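You operate a simulated robot arm through the tools that you are given. There is no shell and no other tool.

Carry out the task below with a simulated robot arm. There is one attempt and no reset: what you move stays moved.

Task
Lower the block casting to MID on the lift table, on the black rubber pad.
Fine: pad on the table, casting on the pad; unlatch the lift crank, crank down, latch it; the other pad, castings, the trolley and its controls stay.

It is judged by the outcome, as a careful person would: the job done as asked, and still so three seconds after it is handed in. It fails if anything else is knocked over, pushed out of place, dropped, spilled or broken.

Robot
A 7-joint arm with a two-finger parallel gripper, fixed in place. Base frame: the origin is on the floor under the middle of its stand, x ahead of it, y to its left, z up. Units: mm, degrees, N and s.
It reaches about 1479 mm from its shoulder. Its first joint turns from -166.0 to 166.0 degrees. Payload 4.4 kg.
The tool frame sits at the grasp point between the pads (the TCP): z along the fingers, y along the line on which they close. The tips reach 23 mm beyond it. The gripper opens to 94 mm. The fingers are 38 mm wide and 10 mm thick; the gripper's body (54 by 96 mm) begins 39 mm behind the TCP.
Orientation is told as [roll, pitch, yaw] about the base's x, y, z axes, in that order, counted from this pose: with the fingers straight down and closing along the base's y, the tool's x points along the base's -x, its y along +y and its z along -z.

Tools
- The arm moves only by the tool servo_tool. Its argument "steps" is a list of rows, each a list of 7 numbers: the turn, a rotation vector about the tool's x, y, z in units of 4 degrees (1.0 is 4 degrees), then the shift along the tool's x, y, z in units of 40 mm (1.0 is 40 mm), then the closure, from 0 (fully open) to 1 (shut). In form: [[wx, wy, wz, tx, ty, tz, jaw], ...]. A call has 1 to 20 rows; each row shifts and turns the commanded pose from where the row before left it, along the tool's axes as they then stand. A call with a number of a shift or a turn outside -1 to 1 is refused whole. Each row takes 0.2 s and may step no farther than 50 mm and 8.6 degrees from the row before; otherwise, or with a gripper value out of range, the whole call is refused. A pose out of reach is approached as far as the arm can. The call stops where the force on the tool passes 50 N (or 10 N more than at its start, if that is more) or the arm is blocked; 0.2 s more then pass. Each finger travels about 72 mm/s and halts on what it meets, pressing with about 30 N; the grip force reading is that of the motor and also rises with nothing between the fingers. The clock runs only during rows and for 0.2 s after the last one: add rows that do not move to give the fingers time. It gives the time, the measured TCP pose, the force on the tool (base axes), the opening and the grip force at its end, in the units of the frame above (readings bear some noise), with the torque about the TCP (base axes, N m) and any sound that the robot's microphone picked up.
- Cameras (640 x 400 px; columns grow to the right, rows downward): "scene" is fixed at [59.3, 652.2, 1326.4]; the picture's right is [-0.43, -0.90, 0.00], its down [-0.31, 0.15, -0.94] and it looks along [0.85, -0.40, -0.34] (base axes); focal length 373 px, centre (320, 200). "wrist" rides on the gripper at [86, 16, -74] in the tool frame; the picture's right is [-0.18, 0.98, 0.00], its down [-0.58, -0.11, -0.81] and it looks along [-0.79, -0.15, 0.59] (tool axes); focal length 243 px, centre (320, 200). There is no depth. A picture from a camera that has moved, and an enlarged one, comes with that camera's place and axes in the base frame and with its lens. The place of the scene camera against the robot may be out by one fixed shift of up to 25 mm in any direction.
- capture(camera): a new picture of that camera. No time passes.
- inspect(camera, box): a new picture of the part [left, top, right, bottom] of that camera's present view, enlarged. No time passes.
- close_job(): hands the job in; it is judged then, once.

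Nothing tells you positions but the pictures and the camera data. Unless the task says otherwise, let go and move clear before handing in.

The tools are called after "Emit:" by a JSON object that holds its "api" and its "payload". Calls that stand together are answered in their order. servo_tool: Moves the arm, as the interface text tells. Its arguments: {"type":"object","properties":{"steps":{"type":"array"}},"required":["steps"]} The other tools are called the same way: capture (camera) takes a picture; inspect (camera, box) takes an enlarged picture of a part of a camera's view; close_job () hands the job in.

At the start:

```text
t: 0.0
tcp_pos: [626.4, 553.9, 1148.9]
tcp_rot: [0.0, 0.1, 0.1]
contact_force: [0.2, -1.0, 1.2]
torque: [0.0, 0.0, 0.01]
gripper_width: 94.0
gripper_force: 0.1
```

scene: 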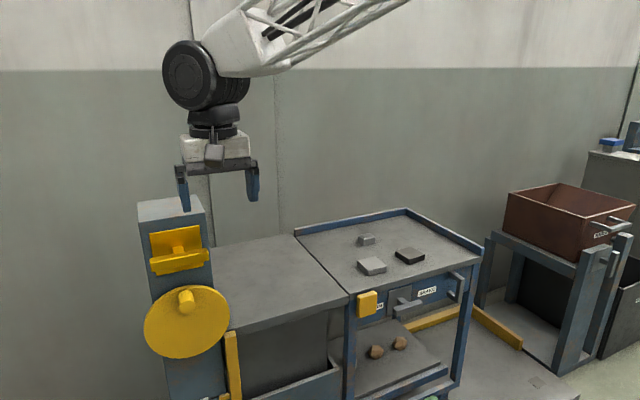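
wrist: 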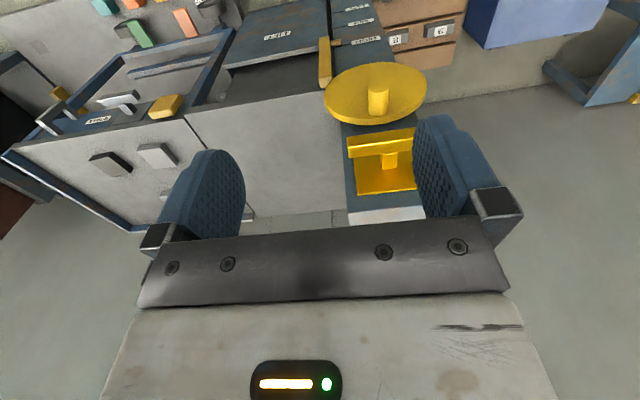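

I see a lift table to the left with a yellow crank disc and a yellow latch above it, and a trolley at right carrying a block casting, pads and a small part. I'll look closer before moving.

Emit:
{"api": "inspect", "payload": {"camera": "scene", "box": [120, 180, 360, 400]}}

Emit:
{"api": "inspect", "payload": {"camera": "scene", "box": [290, 200, 500, 400]}}

Emit:
{"api": "inspect", "payload": {"camera": "wrist", "box": [0, 0, 320, 240]}}

Emit:
{"api": "inspect", "payload": {"camera": "wrist", "box": [200, 0, 520, 240]}}

```text
1.82 times, centred on (240, 290) of scene
camera zoom: at [59.3, 652.2, 1326.4], right [-0.43, -0.9, 0.0], down [-0.31, 0.15, -0.94], along [0.85, -0.4, -0.34], focal length 678 px, centre (466, 36)
```

zoom: 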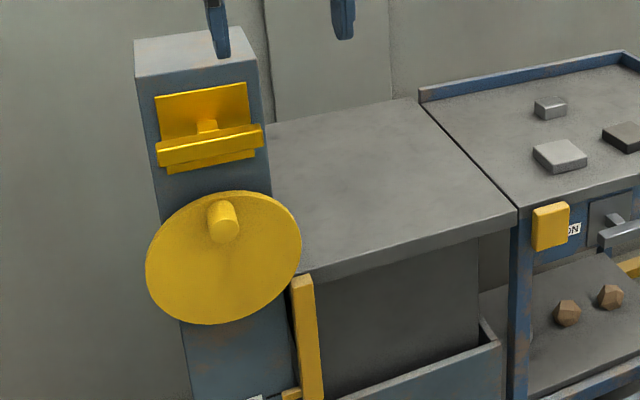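

```text
2.00 times, centred on (395, 300) of scene
camera zoom: at [59.3, 652.2, 1326.4], right [-0.43, -0.9, 0.0], down [-0.31, 0.15, -0.94], along [0.85, -0.4, -0.34], focal length 746 px, centre (170, 0)
```

zoom: 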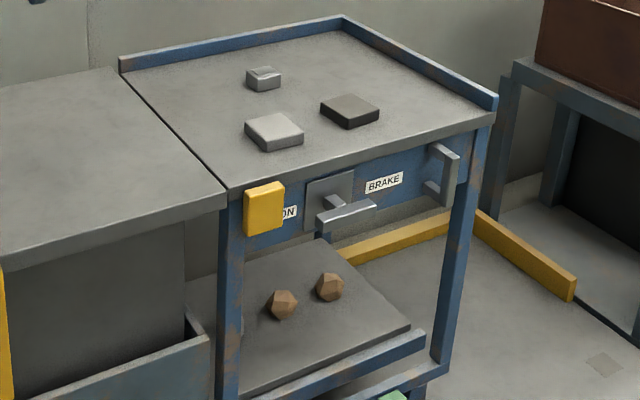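

```text
1.67 times, centred on (160, 120) of wrist
camera zoom: at [539.8, 569.7, 1223.6], right [0.18, 0.98, 0.0], down [0.58, -0.11, 0.81], along [0.79, -0.15, -0.59], focal length 404 px, centre (587, 333)
```

zoom: 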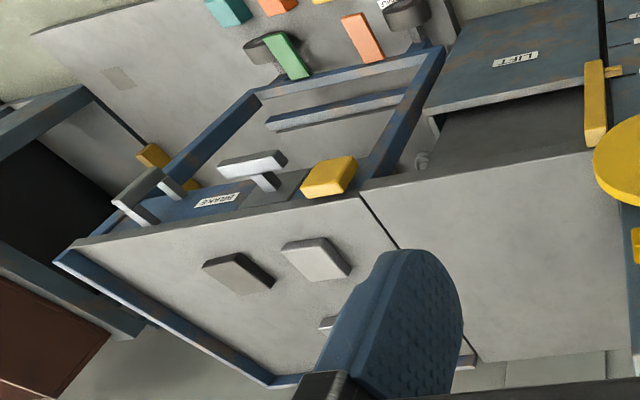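

```text
1.67 times, centred on (360, 120) of wrist
camera zoom: at [539.8, 569.7, 1223.6], right [0.18, 0.98, 0.0], down [0.58, -0.11, 0.81], along [0.79, -0.15, -0.59], focal length 404 px, centre (253, 333)
```

zoom: 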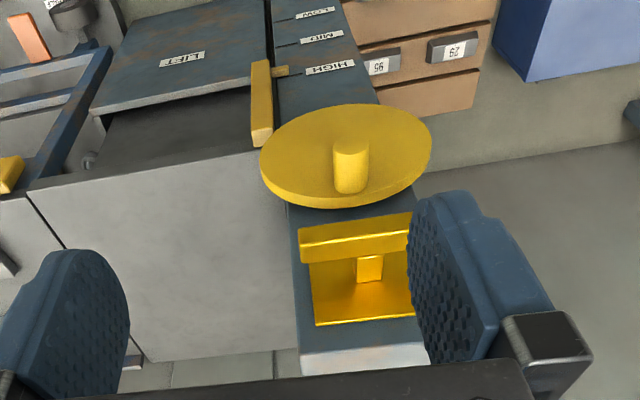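

The trolley top is near z≈775 (light pad around (875,98), dark pad around (880,-43)), and the crank disc is centred near (798,626,798) facing the robot. I'll move the wrist camera back and down for a good look at the column's front first.

Emit:
{"api": "servo_tool", "payload": {"steps": [[0, 0, 0, 0.525, 0.3, 0.7, 0], [0, 0, 0, 0.525, 0.3, 0.7, 0], [0, 0, 0, 0.525, 0.3, 0.7, 0], [0, 0, 0, 0.525, 0.3, 0.7, 0], [0, 0, 0, 0.525, 0.3, 0.7, 0], [0, 0, 0, 0.525, 0.3, 0.7, 0]]}}

Emit:
{"api": "capture", "payload": {"camera": "wrist"}}

Emit:
{"api": "capture", "payload": {"camera": "scene"}}

```text
t: 1.4
tcp_pos: [501.7, 623.9, 983.3]
tcp_rot: [-0.1, 0.0, 0.0]
contact_force: [0.7, 0.4, -0.1]
torque: [0.01, -0.01, 0.01]
gripper_width: 93.8
gripper_force: 0.1
```

```text
taken
camera wrist: at [414.0, 640.8, 1056.9], right [0.18, 0.98, 0.0], down [0.58, -0.11, 0.81], along [0.79, -0.15, -0.59], focal length 243 px, centre (320, 200)
```

wrist: 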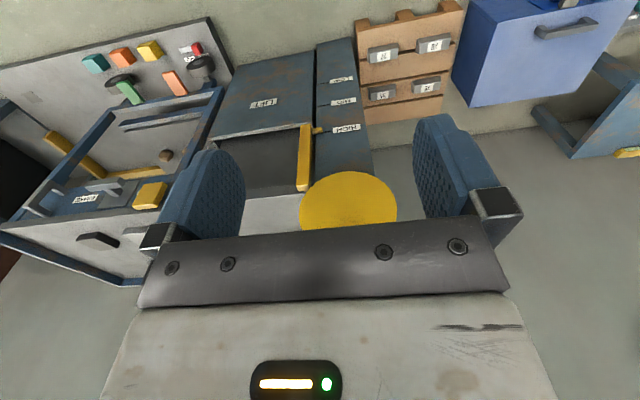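

```text
taken
```

scene: 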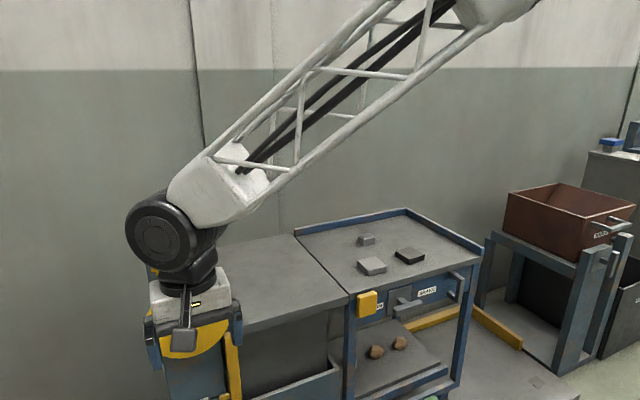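

The column shows LOW/MID/HIGH labels with a yellow pointer at HIGH. I'll tilt the tool up about 24° so the wrist camera looks more directly at the latch and crank.

Emit:
{"api": "servo_tool", "payload": {"steps": [[0, -1, 0, 0, 0, -0.5, 0], [0, -1, 0, 0, 0, -0.5, 0], [0, -1, 0, 0, 0, -0.5, 0], [0, -1, 0, 0, 0, -0.5, 0], [0, -1, 0, 0, 0, 0, 0], [0, -1, 0, 0, 0, 0, 0]]}}

Emit:
{"api": "capture", "payload": {"camera": "wrist"}}

```text
t: 2.8
tcp_pos: [493.2, 624.9, 1058.3]
tcp_rot: [-0.2, -24.0, 0.0]
contact_force: [0.3, -0.2, -0.7]
torque: [-0.03, 0.01, 0.01]
gripper_width: 94.1
gripper_force: 0.0
```

```text
taken
camera wrist: at [383.3, 641.2, 1091.1], right [0.17, 0.98, 0.07], down [0.2, -0.11, 0.97], along [0.96, -0.15, -0.22], focal length 243 px, centre (320, 200)
```

wrist: 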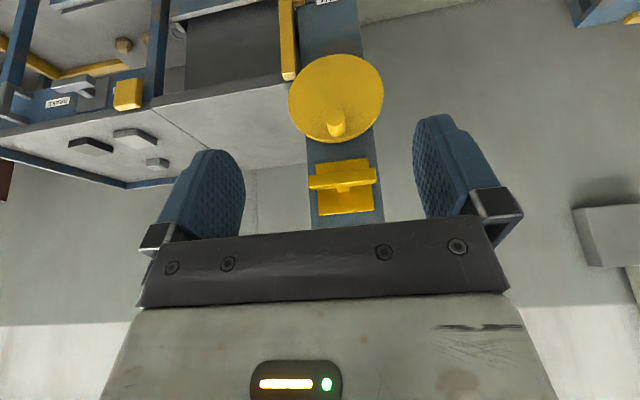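

Emit:
{"api": "inspect", "payload": {"camera": "wrist", "box": [260, 30, 420, 230]}}

Emit:
{"api": "inspect", "payload": {"camera": "wrist", "box": [0, 0, 260, 200]}}

Emit:
{"api": "inspect", "payload": {"camera": "scene", "box": [130, 180, 250, 300]}}

```text
2.00 times, centred on (340, 130) of wrist
camera zoom: at [383.3, 641.2, 1091.1], right [0.17, 0.98, 0.07], down [0.2, -0.11, 0.97], along [0.96, -0.15, -0.22], focal length 485 px, centre (280, 340)
```

zoom: 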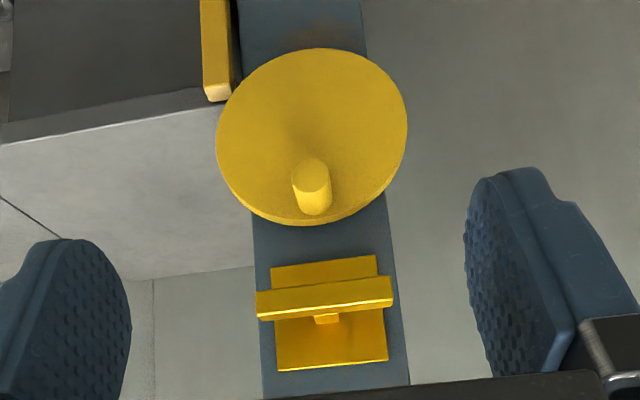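

```text
2.00 times, centred on (130, 100) of wrist
camera zoom: at [383.3, 641.2, 1091.1], right [0.17, 0.98, 0.07], down [0.2, -0.11, 0.97], along [0.96, -0.15, -0.22], focal length 485 px, centre (700, 400)
```

zoom: 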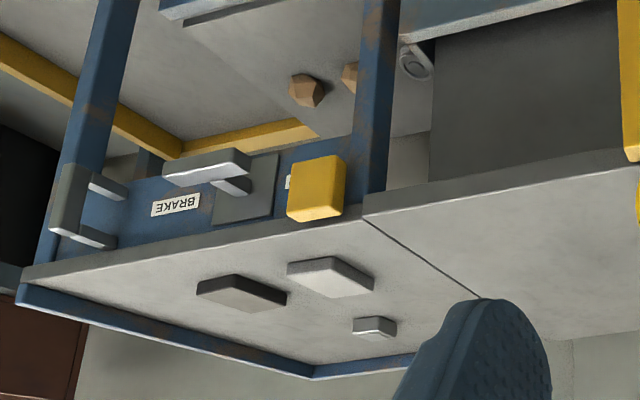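

```text
3.33 times, centred on (190, 240) of scene
camera zoom: at [59.3, 652.2, 1326.4], right [-0.43, -0.9, 0.0], down [-0.31, 0.15, -0.94], along [0.85, -0.4, -0.34], focal length 1243 px, centre (753, 67)
```

zoom: 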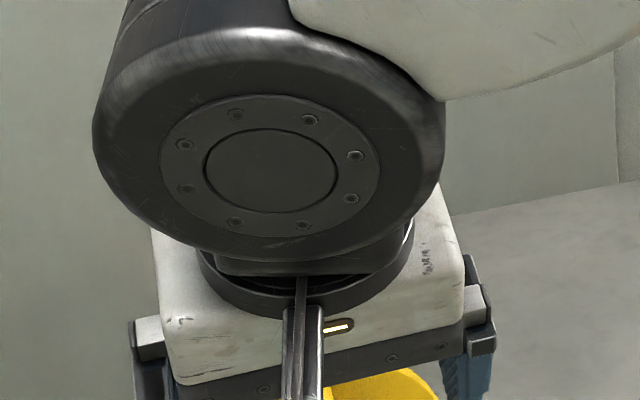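

The T-bar latch sits around (762,623,977), about 109 mm long on a stem. The crank peg's front end is at (755,622,869) and the disc centre near (797,624,803). Next I'll swing over to look at the pads and the casting on the trolley.

Emit:
{"api": "servo_tool", "payload": {"steps": [[0, 1, 0, 0, -1, 0, 0], [0, 1, 0, 0, -1, 0, 0], [0, 1, 0, 0, -1, 0, 0], [0, 1, 0, 0, -1, 0, 0], [0, 1, 0, 0, -1, 0, 0], [0, 1, 0, 0, -1, 0, 0], [0, 0, 0, -0.3, -1, 0, 0], [0, 0, 0, -0.3, -1, 0, 0], [0, 0, 0, -0.3, -1, 0, 0], [0, 0, 0, -0.3, -1, 0, 0], [0, 0, 0, -0.3, -1, 0.2, 0], [0, 0, 0, -0.3, -1, 0.2, 0], [0, 0, 0, 0, -1, 0.3, 0], [0, 0, 0, 0, -0.5, 0.3, 0], [0, 0, 0, 0, 0, 0.3, 0]]}}

Emit:
{"api": "capture", "payload": {"camera": "wrist"}}

Emit:
{"api": "capture", "payload": {"camera": "scene"}}

```text
t: 6.0
tcp_pos: [565.4, 85.2, 1007.2]
tcp_rot: [0.0, 0.0, 0.2]
contact_force: [0.4, 0.2, -0.8]
torque: [-0.02, -0.01, 0.06]
gripper_width: 93.8
gripper_force: 0.1
```

```text
taken
camera wrist: at [478.3, 101.6, 1082.2], right [0.18, 0.98, 0.0], down [0.58, -0.11, 0.81], along [0.79, -0.15, -0.59], focal length 243 px, centre (320, 200)
```

wrist: 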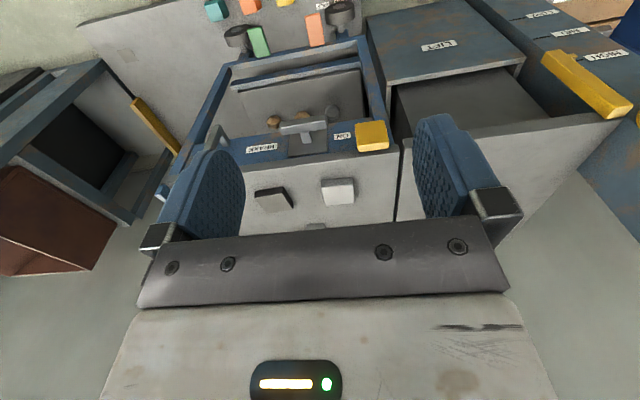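

```text
taken
```

scene: 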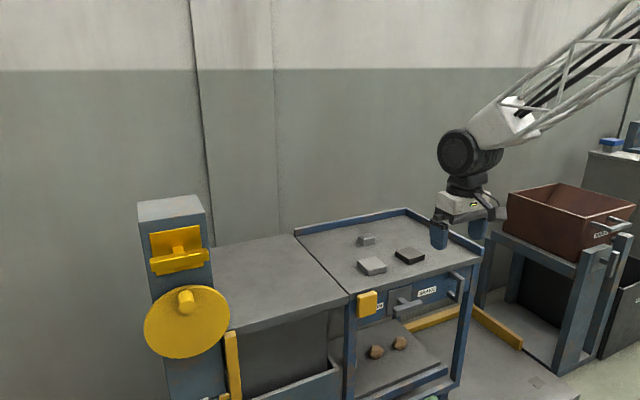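

I'll move above the trolley and tilt the camera steeply downward to see the castings and pads well.

Emit:
{"api": "servo_tool", "payload": {"steps": [[0, 0, 0, -0.975, -0.17, 0, 0], [0, 0, 0, -0.975, -0.17, 0, 0], [0, 0, 0, -0.975, -0.17, 0, 0], [0, 0, 0, -0.975, -0.17, 0, 0], [0, 0, 0, -0.975, -0.17, 0, 0], [0, 0, 0, -0.975, -0.17, 0, 0], [0, 0, 0, -0.975, -0.17, 0, 0], [0, 0, 0, -0.975, -0.17, 0, 0], [0, 1, 0, 0, 0, 0, 0], [0, 1, 0, 0, 0, 0, 0], [0, 1, 0, 0, 0, 0, 0], [0, 1, 0, 0, 0, 0, 0], [0, 1, 0, 0, 0, 0, 0], [0, 1, 0, 0, 0, 0, 0], [0, 1, 0, 0, 0, 0, 0]]}}

Emit:
{"api": "capture", "payload": {"camera": "wrist"}}

```text
t: 9.2
tcp_pos: [876.9, 32.5, 1009.6]
tcp_rot: [0.1, 28.0, 0.1]
contact_force: [-0.1, 0.2, 0.7]
torque: [0.01, 0.02, 0.01]
gripper_width: 93.9
gripper_force: 0.1
```

```text
taken
camera wrist: at [835.0, 47.6, 1115.3], right [0.16, 0.98, -0.09], down [0.89, -0.11, 0.44], along [0.42, -0.15, -0.89], focal length 243 px, centre (320, 200)
```

wrist: 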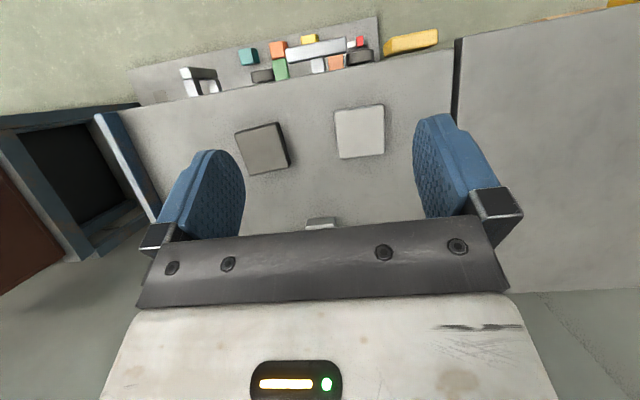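

Emit:
{"api": "inspect", "payload": {"camera": "wrist", "box": [200, 80, 420, 230]}}

Emit:
{"api": "servo_tool", "payload": {"steps": [[0, 0, 0, -0.8, 0, 0.45, 0], [0, 0, 0, -0.8, 0, 0.45, 0], [0, 0, 0, -0.8, 0, 0.45, 0], [0, 0, 0, 0, 0, 0, 0]]}}

Emit:
{"api": "capture", "payload": {"camera": "wrist"}}

Emit:
{"api": "inspect", "payload": {"camera": "wrist", "box": [200, 40, 440, 230]}}

```text
2.67 times, centred on (310, 155) of wrist
camera zoom: at [835.0, 47.6, 1115.3], right [0.16, 0.98, -0.09], down [0.89, -0.11, 0.44], along [0.42, -0.15, -0.89], focal length 647 px, centre (347, 320)
```

zoom: 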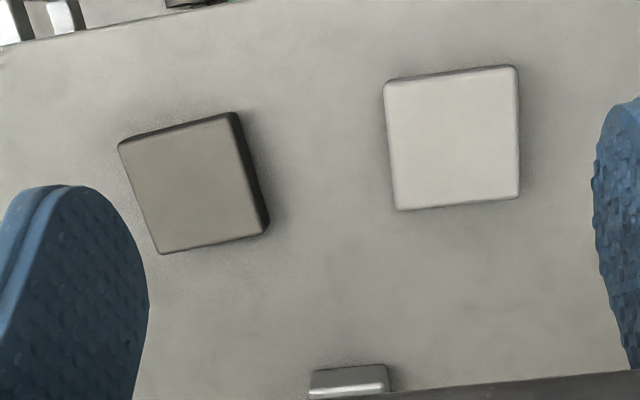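

```text
t: 10.2
tcp_pos: [937.1, 31.1, 916.2]
tcp_rot: [0.0, 27.9, 0.1]
contact_force: [-0.6, -0.5, 0.6]
torque: [0.02, -0.02, 0.0]
gripper_width: 93.8
gripper_force: 0.1
```

```text
taken
camera wrist: at [894.5, 47.4, 1021.8], right [0.16, 0.98, -0.09], down [0.89, -0.11, 0.44], along [0.42, -0.15, -0.89], focal length 243 px, centre (320, 200)
```

wrist: 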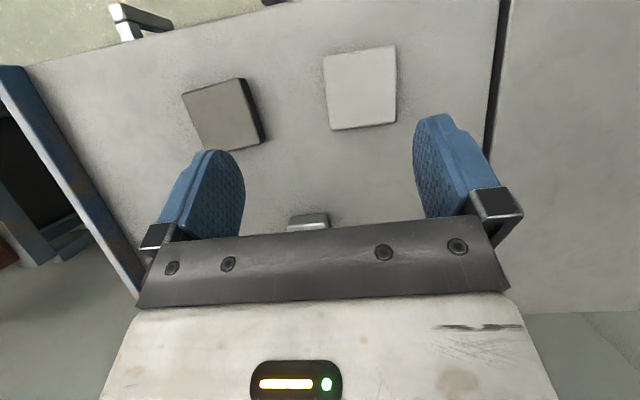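

```text
2.11 times, centred on (320, 135) of wrist
camera zoom: at [894.5, 47.4, 1021.8], right [0.16, 0.98, -0.09], down [0.89, -0.11, 0.44], along [0.42, -0.15, -0.89], focal length 511 px, centre (320, 337)
```

zoom: 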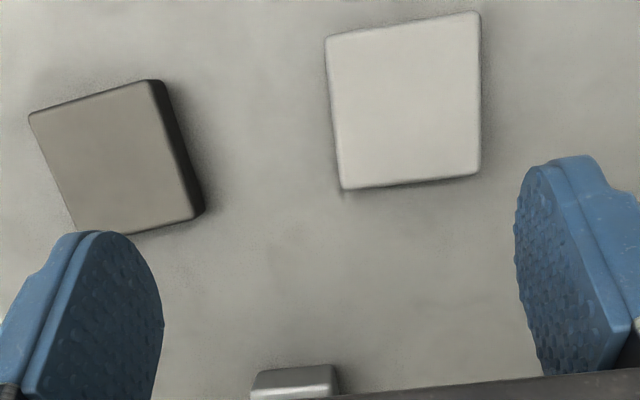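

The pads are about 70 mm square: dark (black) pad centred near (912,-86) turned about 4°, light pad near (908,64), tops about z≈750. I'll shift to view the block casting farther back.

Emit:
{"api": "servo_tool", "payload": {"steps": [[0, 0, 0, -0.43, 0, -0.655, 0], [0, 0, 0, -0.43, 0, -0.655, 0], [0, 0, 0, -0.43, 0, -0.655, 0], [0, 0, 0, -0.43, 0, -0.655, 0], [0, 0, 0, 0, 0, 0, 0]]}}

Emit:
{"api": "capture", "payload": {"camera": "wrist"}}

Emit:
{"api": "inspect", "payload": {"camera": "wrist", "box": [240, 60, 400, 200]}}

Emit:
{"api": "inspect", "payload": {"camera": "wrist", "box": [120, 0, 400, 160]}}

```text
t: 11.4
tcp_pos: [1047.6, 30.5, 975.6]
tcp_rot: [0.0, 28.0, 0.1]
contact_force: [-0.6, 0.2, -0.1]
torque: [0.0, -0.01, 0.01]
gripper_width: 93.9
gripper_force: 0.0
```

```text
taken
camera wrist: at [1005.5, 46.5, 1081.9], right [0.16, 0.98, -0.09], down [0.89, -0.11, 0.44], along [0.42, -0.15, -0.89], focal length 243 px, centre (320, 200)
```

wrist: 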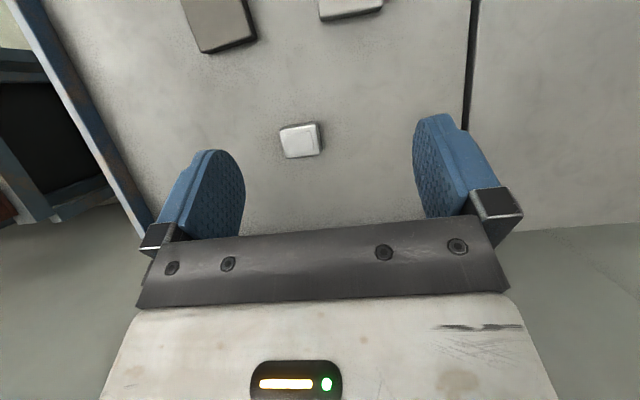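

```text
2.86 times, centred on (320, 130) of wrist
camera zoom: at [1005.5, 46.5, 1081.9], right [0.16, 0.98, -0.09], down [0.89, -0.11, 0.44], along [0.42, -0.15, -0.89], focal length 693 px, centre (320, 400)
```

zoom: 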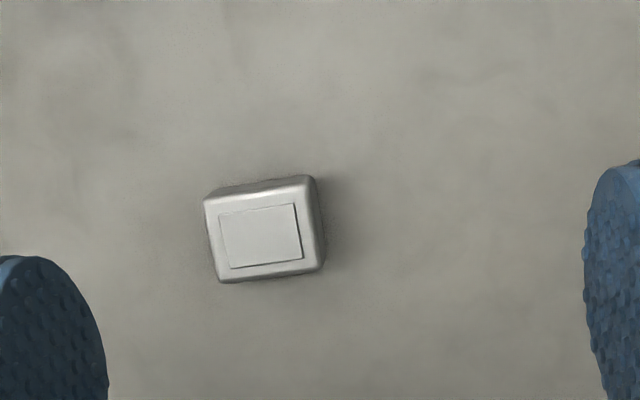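

```text
2.29 times, centred on (260, 80) of wrist
camera zoom: at [1005.5, 46.5, 1081.9], right [0.16, 0.98, -0.09], down [0.89, -0.11, 0.44], along [0.42, -0.15, -0.89], focal length 555 px, centre (457, 474)
```

zoom: 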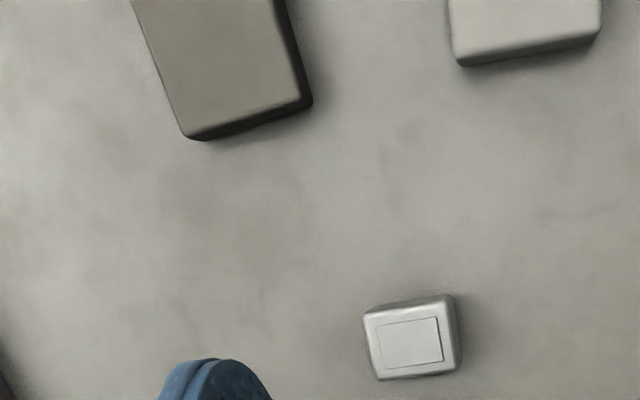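

The block casting is about 49×41 mm, centred near (1069,-19). Now I'll level the tool and position it over the black pad at about (912,-87).

Emit:
{"api": "servo_tool", "payload": {"steps": [[0, -1, 0, 0, -0.42, 0, 0], [0, -1, 0, 0, -0.42, 0, 0], [0, -1, 0, 0, -0.42, 0, 0], [0, -1, 0, 0, -0.42, 0, 0], [0, -1, 0, 0, -0.42, 0, 0], [0, -1, 0, 0, -0.42, 0, 0], [0, -1, 0, 0, -0.42, 0, 0], [0, 0, 0, 0.845, 0, 0.7, 0], [0, 0, 0, 0.845, 0, 0.7, 0], [0, 0, 0, 0.845, 0, 0.7, 0], [0, 0, 0, 0.845, 0, 0.7, 0], [0, 0, -0.82, 0, 0, 0, 0], [0, 0, 0, 0, 0, 0, 0]]}}

Emit:
{"api": "capture", "payload": {"camera": "wrist"}}

Emit:
{"api": "inspect", "payload": {"camera": "scene", "box": [330, 180, 490, 300]}}

```text
t: 14.2
tcp_pos: [911.3, -87.4, 862.7]
tcp_rot: [0.1, 0.0, 3.2]
contact_force: [0.8, -0.5, -0.1]
torque: [0.01, 0.02, -0.02]
gripper_width: 94.1
gripper_force: 0.0
```

```text
taken
camera wrist: at [822.9, -75.4, 938.0], right [0.13, 0.99, 0.0], down [0.59, -0.07, 0.81], along [0.8, -0.1, -0.59], focal length 243 px, centre (320, 200)
```

wrist: 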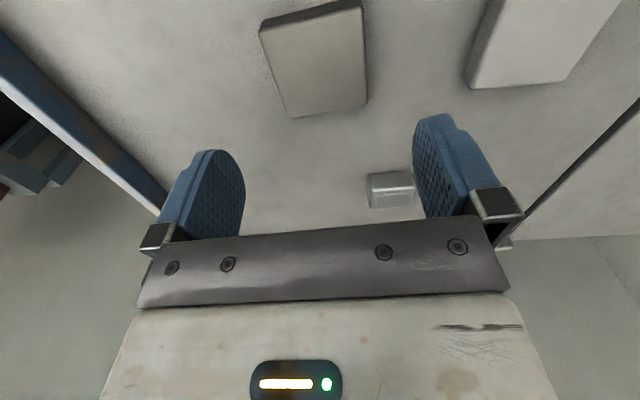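

```text
3.33 times, centred on (410, 240) of scene
camera zoom: at [59.3, 652.2, 1326.4], right [-0.43, -0.9, 0.0], down [-0.31, 0.15, -0.94], along [0.85, -0.4, -0.34], focal length 1243 px, centre (20, 67)
```

zoom: 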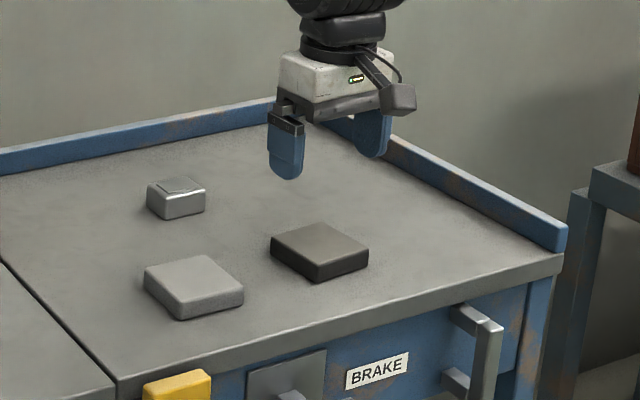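

The gripper is over the black pad. I'll descend to just beside it and check the clearance on both sides.

Emit:
{"api": "servo_tool", "payload": {"steps": [[0, 0, 0, 0, 0, 0.7, 0], [0, 0, 0, 0, 0, 0.7, 0], [0, 0, 0, 0, 0, 0.5, 0], [0, 0, 0, 0, 0, 0.2, 0], [0, 0, 0, 0, 0, 0, 0]]}}

Emit:
{"api": "capture", "payload": {"camera": "wrist"}}

Emit:
{"api": "inspect", "payload": {"camera": "scene", "box": [350, 200, 470, 300]}}

```text
t: 15.4
tcp_pos: [910.8, -86.3, 779.9]
tcp_rot: [0.0, 0.1, 3.2]
contact_force: [0.8, 0.7, -0.2]
torque: [-0.02, 0.01, -0.01]
gripper_width: 93.9
gripper_force: 0.1
```

```text
taken
camera wrist: at [823.3, -75.5, 854.0], right [0.13, 0.99, 0.0], down [0.59, -0.08, 0.81], along [0.8, -0.1, -0.59], focal length 243 px, centre (320, 200)
```

wrist: 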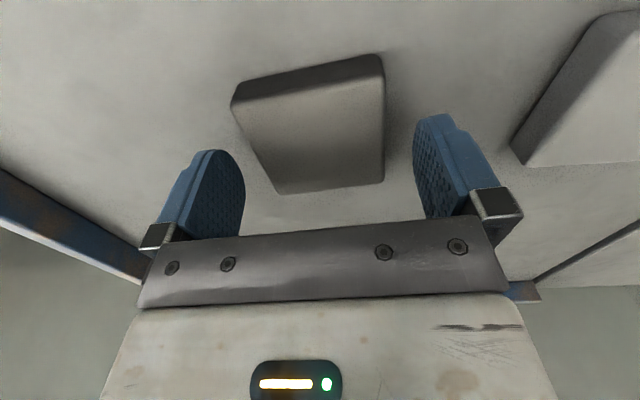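

```text
4.00 times, centred on (410, 250) of scene
camera zoom: at [59.3, 652.2, 1326.4], right [-0.43, -0.9, 0.0], down [-0.31, 0.15, -0.94], along [0.85, -0.4, -0.34], focal length 1491 px, centre (-40, 0)
```

zoom: 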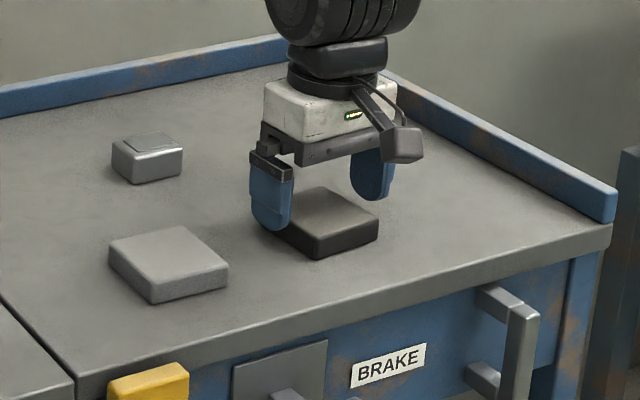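

Emit:
{"api": "servo_tool", "payload": {"steps": [[0, 0, 0, 0, 0, 0.2, 0], [0, 0, 0, 0, 0, 0.1, 0], [0, 0, 0, 0, 0, 0, 0]]}}

Emit:
{"api": "inspect", "payload": {"camera": "scene", "box": [380, 220, 440, 280]}}

Emit:
{"api": "capture", "payload": {"camera": "wrist"}}

```text
t: 16.2
tcp_pos: [911.6, -87.0, 768.4]
tcp_rot: [0.0, 0.0, 3.4]
contact_force: [1.2, 0.5, 0.4]
torque: [0.0, 0.0, 0.0]
gripper_width: 93.9
gripper_force: 0.0
```

```text
6.67 times, centred on (410, 250) of scene
camera zoom: at [59.3, 652.2, 1326.4], right [-0.43, -0.9, 0.0], down [-0.31, 0.15, -0.94], along [0.85, -0.4, -0.34], focal length 2486 px, centre (-280, -133)
```

zoom: 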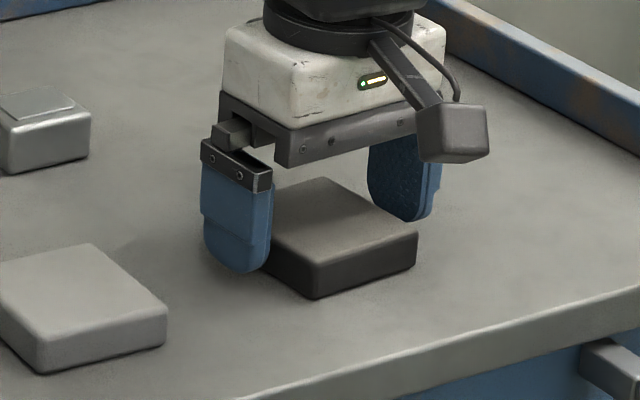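

```text
taken
camera wrist: at [823.4, -75.3, 842.0], right [0.13, 0.99, 0.0], down [0.59, -0.07, 0.81], along [0.8, -0.1, -0.59], focal length 243 px, centre (320, 200)
```

wrist: 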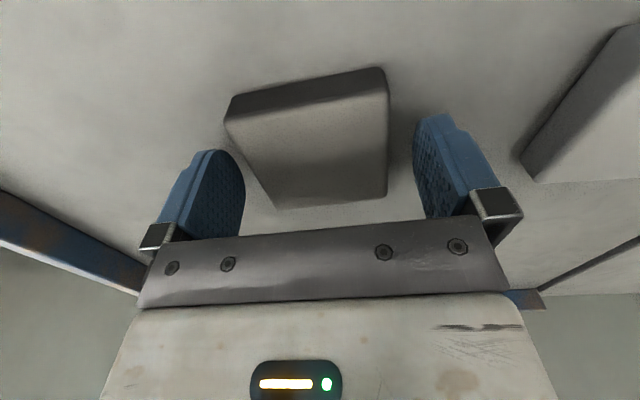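

Emit:
{"api": "servo_tool", "payload": {"steps": [[0, 0, 0, 0, 0, 0.12, 0], [0, 0, 0, 0, 0, 0, 0]]}}

Emit:
{"api": "inspect", "payload": {"camera": "scene", "box": [380, 220, 440, 280]}}

```text
t: 16.8
tcp_pos: [910.8, -86.0, 763.6]
tcp_rot: [0.0, 0.0, 3.2]
contact_force: [-0.9, 0.6, 0.0]
torque: [0.01, -0.03, 0.0]
gripper_width: 94.2
gripper_force: 0.0
```

```text
6.67 times, centred on (410, 250) of scene
camera zoom: at [59.3, 652.2, 1326.4], right [-0.43, -0.9, 0.0], down [-0.31, 0.15, -0.94], along [0.85, -0.4, -0.34], focal length 2486 px, centre (-280, -133)
```

zoom: 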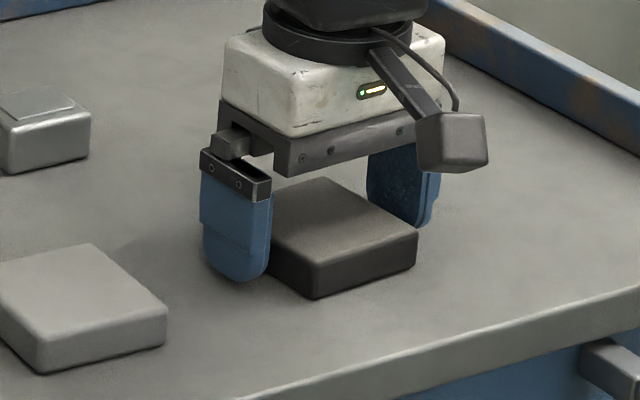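

The fingers overlap the pad's sides well. I'll close gently and read the grip.

Emit:
{"api": "servo_tool", "payload": {"steps": [[0, 0, 0, 0, 0, 0.05, 0], [0, 0, 0, 0, 0, 0, 0.15], [0, 0, 0, 0, 0, 0, 0.25], [0, 0, 0, 0, 0, 0, 0.35], [0, 0, 0, 0, 0, 0, 0.5], [0, 0, 0, 0, 0, 0, 0.5]]}}

Emit:
{"api": "inspect", "payload": {"camera": "scene", "box": [380, 220, 440, 280]}}

Emit:
{"api": "capture", "payload": {"camera": "wrist"}}

```text
t: 18.2
tcp_pos: [911.8, -86.6, 761.3]
tcp_rot: [0.0, -0.1, 3.4]
contact_force: [0.0, -1.5, 1.7]
torque: [-0.04, -0.01, 0.1]
gripper_width: 69.8
gripper_force: 30.2
```

```text
6.67 times, centred on (410, 250) of scene
camera zoom: at [59.3, 652.2, 1326.4], right [-0.43, -0.9, 0.0], down [-0.31, 0.15, -0.94], along [0.85, -0.4, -0.34], focal length 2486 px, centre (-280, -133)
```

zoom: 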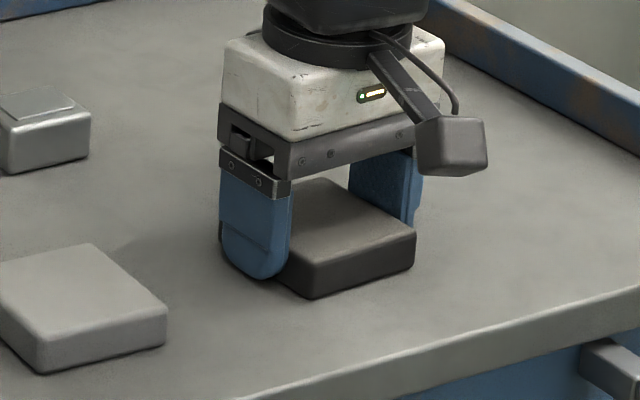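

```text
taken
camera wrist: at [823.3, -75.3, 835.6], right [0.13, 0.99, 0.0], down [0.59, -0.07, 0.81], along [0.8, -0.1, -0.59], focal length 243 px, centre (320, 200)
```

wrist: 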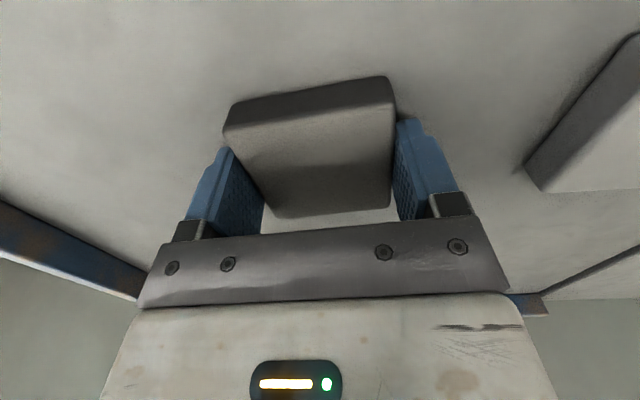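

The black pad is held (69.8 mm wide). I'll lift it 80 mm, straighten the yaw and carry it over to the lift table near (980,375).

Emit:
{"api": "servo_tool", "payload": {"steps": [[0, 0, 0, 0, 0, -0.2, 0.5], [0, 0, 0, 0, 0, -0.5, 0.5], [0, 0, 0, 0, 0, -0.6, 0.5], [0, 0, 0, 0, 0, -0.6, 0.5], [0, 0, 0.4, 0, 0, -0.1, 0.5], [0, 0, 0.42, 0, 0, 0, 0.5]]}}

Emit:
{"api": "inspect", "payload": {"camera": "scene", "box": [330, 180, 490, 300]}}

```text
t: 19.6
tcp_pos: [912.2, -86.5, 841.5]
tcp_rot: [0.0, -0.1, 0.0]
contact_force: [0.1, 0.4, -1.3]
torque: [0.01, -0.02, -0.02]
gripper_width: 46.9
gripper_force: 0.1
```

```text
3.33 times, centred on (410, 240) of scene
camera zoom: at [59.3, 652.2, 1326.4], right [-0.43, -0.9, 0.0], down [-0.31, 0.15, -0.94], along [0.85, -0.4, -0.34], focal length 1243 px, centre (20, 67)
```

zoom: 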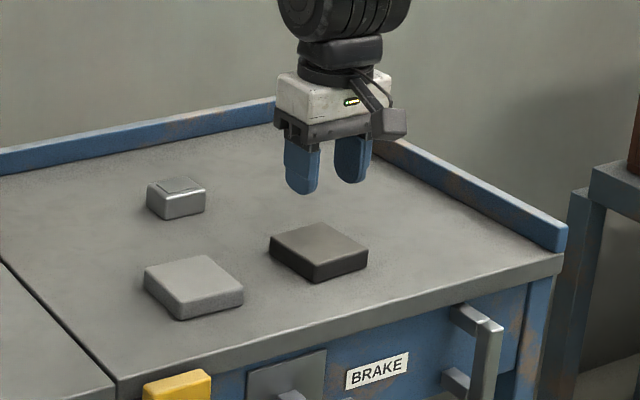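

The pad slipped out and stayed on the trolley; nothing else moved. I'll reopen and check where the pad lies now before a deeper grip.

Emit:
{"api": "servo_tool", "payload": {"steps": [[0, 0, -0.82, 0, 0, 0, 0], [0, 0, 0, 0, 0, 0, 0], [0, 0, 0, 0, 0, 0, 0]]}}

Emit:
{"api": "inspect", "payload": {"camera": "wrist", "box": [200, 0, 440, 230]}}

Emit:
{"api": "inspect", "payload": {"camera": "scene", "box": [380, 220, 440, 280]}}

```text
t: 20.4
tcp_pos: [911.8, -86.6, 842.5]
tcp_rot: [0.0, 0.0, 3.4]
contact_force: [0.5, 0.1, -0.1]
torque: [-0.01, 0.0, 0.02]
gripper_width: 93.9
gripper_force: 0.2
```

```text
1.74 times, centred on (320, 115) of wrist
camera zoom: at [823.6, -75.0, 915.6], right [0.13, 0.99, 0.0], down [0.59, -0.07, 0.81], along [0.8, -0.1, -0.59], focal length 422 px, centre (320, 348)
```

zoom: 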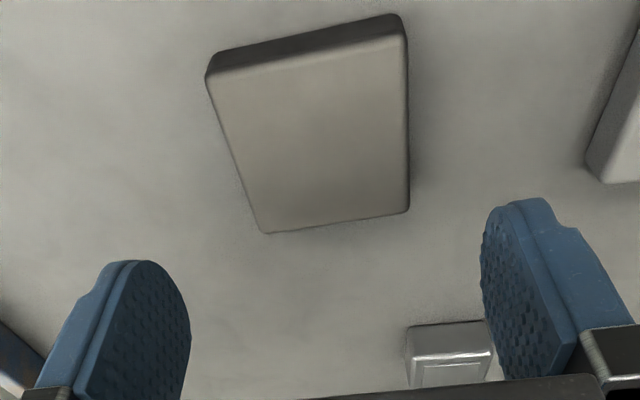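

```text
6.67 times, centred on (410, 250) of scene
camera zoom: at [59.3, 652.2, 1326.4], right [-0.43, -0.9, 0.0], down [-0.31, 0.15, -0.94], along [0.85, -0.4, -0.34], focal length 2486 px, centre (-280, -133)
```

zoom: 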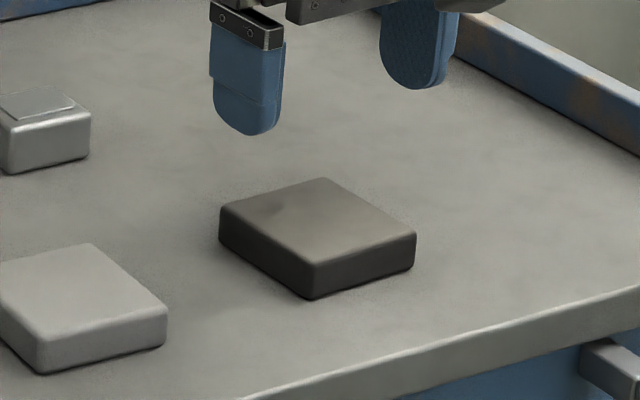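

Emit:
{"api": "servo_tool", "payload": {"steps": [[0, 0, 0, 0, 0, 0.9, 0], [0, 0, 0, 0, 0, 0.9, 0], [0, 0, 0, 0, 0, 0.2, 0], [0, 0, 0, 0, 0, 0.06, 0], [0, 0, 0, 0, 0, 0, 0]]}}

Emit:
{"api": "servo_tool", "payload": {"steps": [[0, 0, 0, 0, 0, 0.03, 0], [0, 0, 0, 0, 0, 0, 0]]}}

Emit:
{"api": "servo_tool", "payload": {"steps": [[0, 0, 0, 0, 0, 0.03, 0], [0, 0, 0, 0, 0, 0, 0]]}}

```text
t: 21.6
tcp_pos: [913.3, -87.3, 758.7]
tcp_rot: [0.0, 0.0, 3.3]
contact_force: [1.7, -0.3, 1.7]
torque: [-0.06, -0.04, 0.07]
gripper_width: 94.0
gripper_force: 0.0
```

```text
t: 22.2
tcp_pos: [912.0, -88.0, 759.5]
tcp_rot: [0.0, -0.1, 3.3]
contact_force: [-9.9, -4.5, 21.6]
torque: [0.11, 0.61, 0.15]
gripper_width: 93.8
gripper_force: 0.1
```

```text
t: 22.7
tcp_pos: [913.1, -87.6, 758.8]
tcp_rot: [0.0, -0.2, 3.3]
contact_force: [0.2, 0.3, 0.7]
torque: [0.1, 0.0, 0.04]
gripper_width: 94.1
gripper_force: 0.0
stopped in row 2: the force on the tool passed its limit at 54 N (the readings are from after the stop); the commanded pose is now the measured one
```

The table surface is at z≈736 (tips touched at TCP≈759). I'll raise 1 mm, close fully, and lift slowly while watching the jaw width.

Emit:
{"api": "servo_tool", "payload": {"steps": [[0, 0, 0, 0, 0, -0.04, 0], [0, 0, 0, 0, 0, 0, 0.2], [0, 0, 0, 0, 0, 0, 0.5], [0, 0, 0, 0, 0, 0, 1], [0, 0, 0, 0, 0, 0, 1], [0, 0, 0, 0, 0, 0, 1]]}}

Emit:
{"api": "servo_tool", "payload": {"steps": [[0, 0, 0, 0, 0, -0.05, 1], [0, 0, 0, 0, 0, -0.05, 1], [0, 0, 0, 0, 0, -0.05, 1]]}}

Emit:
{"api": "inspect", "payload": {"camera": "scene", "box": [380, 220, 440, 280]}}

```text
t: 24.1
tcp_pos: [912.3, -86.9, 760.1]
tcp_rot: [0.0, -0.1, 3.3]
contact_force: [0.2, -0.4, 0.8]
torque: [-0.06, 0.0, 0.02]
gripper_width: 69.4
gripper_force: 29.8
```

```text
t: 24.9
tcp_pos: [912.2, -87.5, 765.5]
tcp_rot: [0.0, -0.1, 3.3]
contact_force: [0.4, -0.4, -0.6]
torque: [-0.02, 0.01, -0.01]
gripper_width: 69.6
gripper_force: 30.8
```

```text
6.67 times, centred on (410, 250) of scene
camera zoom: at [59.3, 652.2, 1326.4], right [-0.43, -0.9, 0.0], down [-0.31, 0.15, -0.94], along [0.85, -0.4, -0.34], focal length 2486 px, centre (-280, -133)
```

zoom: 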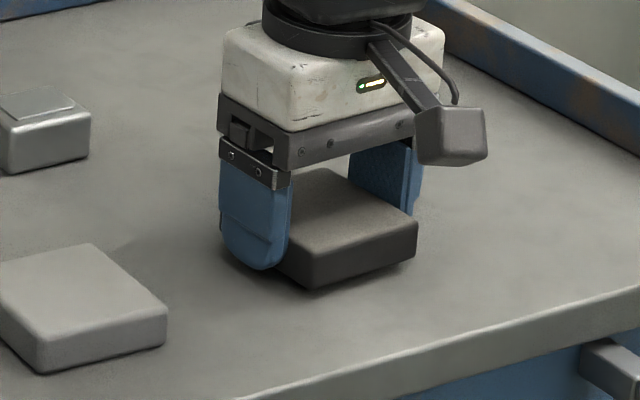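

Emit:
{"api": "servo_tool", "payload": {"steps": [[0, 0, 0, 0, 0, -0.1, 1], [0, 0, 0, 0, 0, -0.15, 1], [0, 0, 0, 0, 0, -0.2, 1], [0, 0, 0, 0, 0, -0.2, 1]]}}

Emit:
{"api": "inspect", "payload": {"camera": "scene", "box": [380, 220, 440, 280]}}

```text
t: 25.9
tcp_pos: [913.2, -86.6, 792.1]
tcp_rot: [-0.1, -0.2, 3.3]
contact_force: [-0.2, 0.0, -1.2]
torque: [-0.02, -0.01, 0.04]
gripper_width: 69.3
gripper_force: 30.5
```

```text
6.67 times, centred on (410, 250) of scene
camera zoom: at [59.3, 652.2, 1326.4], right [-0.43, -0.9, 0.0], down [-0.31, 0.15, -0.94], along [0.85, -0.4, -0.34], focal length 2486 px, centre (-280, -133)
```

zoom: 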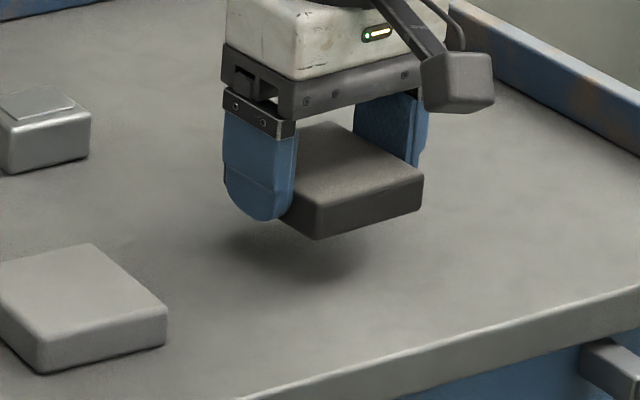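

The pad is held firmly this time. I'll raise it to a safe height, straighten it and carry it to the lift table at moderate speed.

Emit:
{"api": "servo_tool", "payload": {"steps": [[0, 0, 0.2, 0, 0, -0.25, 1], [0, 0, 0.2, 0, 0, -0.25, 1], [0, 0, 0.2, 0, 0, -0.25, 1], [0, 0, 0.22, 0, 0, -0.25, 1], [0, 0, 0, -0.05, 0.3, 0, 1], [0, 0, 0, -0.1, 0.5, 0, 1], [0, 0, 0, -0.1, 0.7, 0, 1], [0, 0, 0, -0.1, 0.8, 0, 1], [0, 0, 0, -0.1, 0.8, 0, 1], [0, 0, 0, -0.1, 0.8, 0, 1], [0, 0, 0, -0.1, 0.8, 0, 1], [0, 0, 0, -0.1, 0.8, 0, 1], [0, 0, 0, -0.1, 0.8, 0, 1], [0, 0, 0, -0.1, 0.8, 0, 1], [0, 0, 0, -0.1, 0.8, 0, 1], [0, 0, 0, -0.1, 0.8, 0, 1], [0, 0, 0, -0.1, 0.8, 0, 1], [0, 0, 0, -0.1, 0.7, 0, 1], [0, 0, 0, -0.1, 0.6, 0, 1], [0, 0, 0, -0.1, 0.4, 0, 1]]}}

Emit:
{"api": "capture", "payload": {"camera": "scene"}}

Emit:
{"api": "capture", "payload": {"camera": "wrist"}}

```text
t: 30.1
tcp_pos: [974.5, 361.7, 833.4]
tcp_rot: [0.1, -0.2, 0.1]
contact_force: [-0.6, -0.1, -0.9]
torque: [0.02, 0.0, -0.02]
gripper_width: 69.6
gripper_force: 29.9
```

```text
taken
```

scene: 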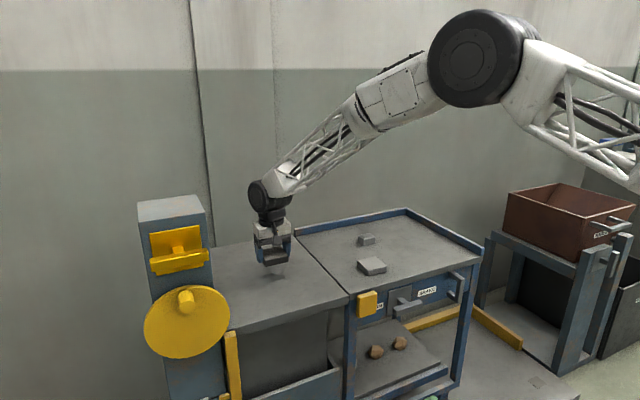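

```text
taken
camera wrist: at [886.9, 377.6, 906.6], right [0.18, 0.98, 0.0], down [0.58, -0.11, 0.81], along [0.79, -0.15, -0.59], focal length 243 px, centre (320, 200)
```

wrist: 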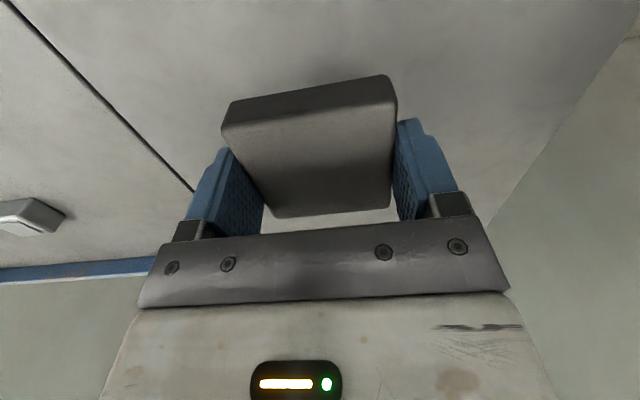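

The pad hangs over the lift table (table spans roughly x 819–1260, y 200–555). I'll lower it gently until it touches.

Emit:
{"api": "servo_tool", "payload": {"steps": [[0, 0, 0, 0, 0, 0.3, 1], [0, 0, 0, 0, 0, 0.4, 1], [0, 0, 0, 0, 0, 0.4, 1], [0, 0, 0, 0, 0, 0.3, 1], [0, 0, 0, 0, 0, 0.15, 1], [0, 0, 0, 0, 0, 0.1, 1], [0, 0, 0, 0, 0, 0, 1]]}}

Emit:
{"api": "inspect", "payload": {"camera": "scene", "box": [230, 220, 330, 300]}}

```text
t: 31.7
tcp_pos: [974.5, 361.1, 765.2]
tcp_rot: [0.0, -0.1, 0.1]
contact_force: [0.3, 0.3, -1.2]
torque: [0.0, 0.02, -0.02]
gripper_width: 70.0
gripper_force: 29.7
```

```text
5.00 times, centred on (280, 260) of scene
camera zoom: at [59.3, 652.2, 1326.4], right [-0.43, -0.9, 0.0], down [-0.31, 0.15, -0.94], along [0.85, -0.4, -0.34], focal length 1864 px, centre (520, -100)
```

zoom: 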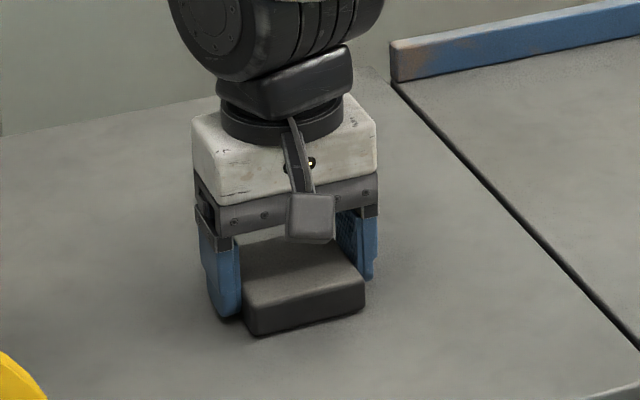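

Emit:
{"api": "servo_tool", "payload": {"steps": [[0, 0, 0, 0, 0, 0.05, 1], [0, 0, 0, 0, 0, 0.03, 1], [0, 0, 0, 0, 0, 0, 1]]}}

Emit:
{"api": "servo_tool", "payload": {"steps": [[0, 0, 0, 0, 0, 0.03, 1], [0, 0, 0, 0, 0, 0, 1]]}}

```text
t: 32.5
tcp_pos: [973.8, 361.5, 764.6]
tcp_rot: [0.0, -0.2, 0.1]
contact_force: [-7.6, -1.6, 12.9]
torque: [-0.22, 0.38, -0.02]
gripper_width: 69.5
gripper_force: 30.1
```

```text
t: 33.1
tcp_pos: [974.7, 360.1, 763.6]
tcp_rot: [0.0, -0.2, 0.1]
contact_force: [-12.8, -3.9, 32.7]
torque: [-0.31, 0.6, -0.05]
gripper_width: 69.3
gripper_force: 30.0
```

The pad touches the lift table (contact at TCP≈764). I'll relieve the push, open, and rise clear.

Emit:
{"api": "servo_tool", "payload": {"steps": [[0, 0, 0, 0, 0, -0.04, 1], [0, 0, 0, 0, 0, 0, 0.6], [0, 0, 0, 0, 0, 0, 0.2], [0, 0, 0, 0, 0, 0, 0], [0, 0, 0, 0, 0, 0, 0], [0, 0, 0, 0, 0, -0.2, 0], [0, 0, 0, 0, 0, -0.6, 0], [0, 0, 0, 0, 0, -0.8, 0], [0, 0, 0, 0, 0, -0.8, 0]]}}

Emit:
{"api": "inspect", "payload": {"camera": "scene", "box": [230, 220, 330, 300]}}

Emit:
{"api": "capture", "payload": {"camera": "wrist"}}

```text
t: 35.1
tcp_pos: [973.2, 360.9, 860.0]
tcp_rot: [0.0, 0.0, 0.0]
contact_force: [-0.6, -0.6, -0.2]
torque: [0.0, 0.0, 0.0]
gripper_width: 93.8
gripper_force: 0.0
```

```text
5.00 times, centred on (280, 260) of scene
camera zoom: at [59.3, 652.2, 1326.4], right [-0.43, -0.9, 0.0], down [-0.31, 0.15, -0.94], along [0.85, -0.4, -0.34], focal length 1864 px, centre (520, -100)
```

zoom: 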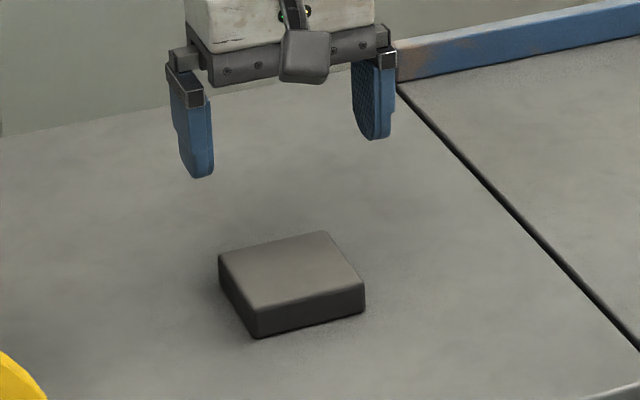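

```text
taken
camera wrist: at [886.4, 376.9, 933.6], right [0.18, 0.98, 0.0], down [0.58, -0.11, 0.81], along [0.79, -0.15, -0.59], focal length 243 px, centre (320, 200)
```

wrist: 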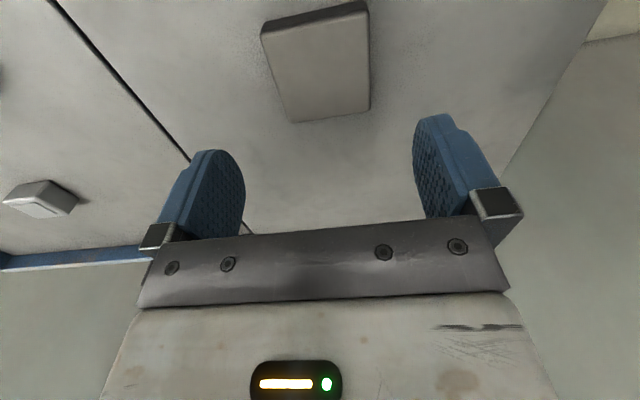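

The black pad lies flat on the lift table, centred near (975,361). Next I'll go above the block casting.

Emit:
{"api": "servo_tool", "payload": {"steps": [[0, 0, 0, -0.24, -0.95, 0, 0], [0, 0, 0, -0.24, -0.95, 0, 0], [0, 0, 0, -0.24, -0.95, 0, 0], [0, 0, 0, -0.24, -0.95, 0, 0], [0, 0, 0, -0.24, -0.95, 0, 0], [0, 0, 0, -0.24, -0.95, 0, 0], [0, 0, 0, -0.24, -0.95, 0, 0], [0, 0, 0, -0.24, -0.95, 0, 0], [0, 0, 0, -0.24, -0.95, 0, 0], [0, 0, 0, -0.24, -0.95, 0, 0], [0, 0, 0, 0, 0, 0, 0]]}}

Emit:
{"api": "inspect", "payload": {"camera": "wrist", "box": [200, 0, 440, 230]}}

Emit:
{"api": "inspect", "payload": {"camera": "scene", "box": [330, 200, 430, 280]}}

```text
t: 37.5
tcp_pos: [1070.7, -20.2, 860.0]
tcp_rot: [0.1, -0.2, 0.0]
contact_force: [0.7, -0.3, -0.3]
torque: [-0.01, -0.01, 0.0]
gripper_width: 94.1
gripper_force: 0.1
```

```text
1.74 times, centred on (320, 115) of wrist
camera zoom: at [983.1, -3.7, 933.8], right [0.18, 0.98, 0.0], down [0.58, -0.11, 0.81], along [0.79, -0.15, -0.59], focal length 422 px, centre (320, 348)
```

zoom: 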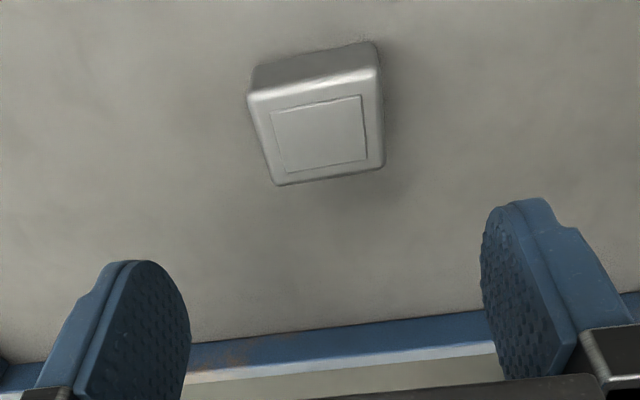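

```text
5.00 times, centred on (380, 240) of scene
camera zoom: at [59.3, 652.2, 1326.4], right [-0.43, -0.9, 0.0], down [-0.31, 0.15, -0.94], along [0.85, -0.4, -0.34], focal length 1864 px, centre (20, 0)
```

zoom: 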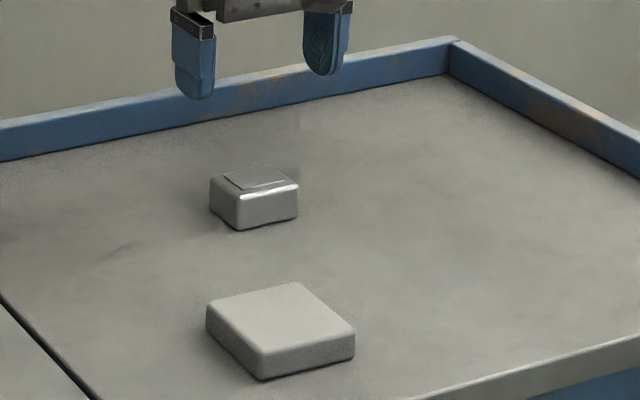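

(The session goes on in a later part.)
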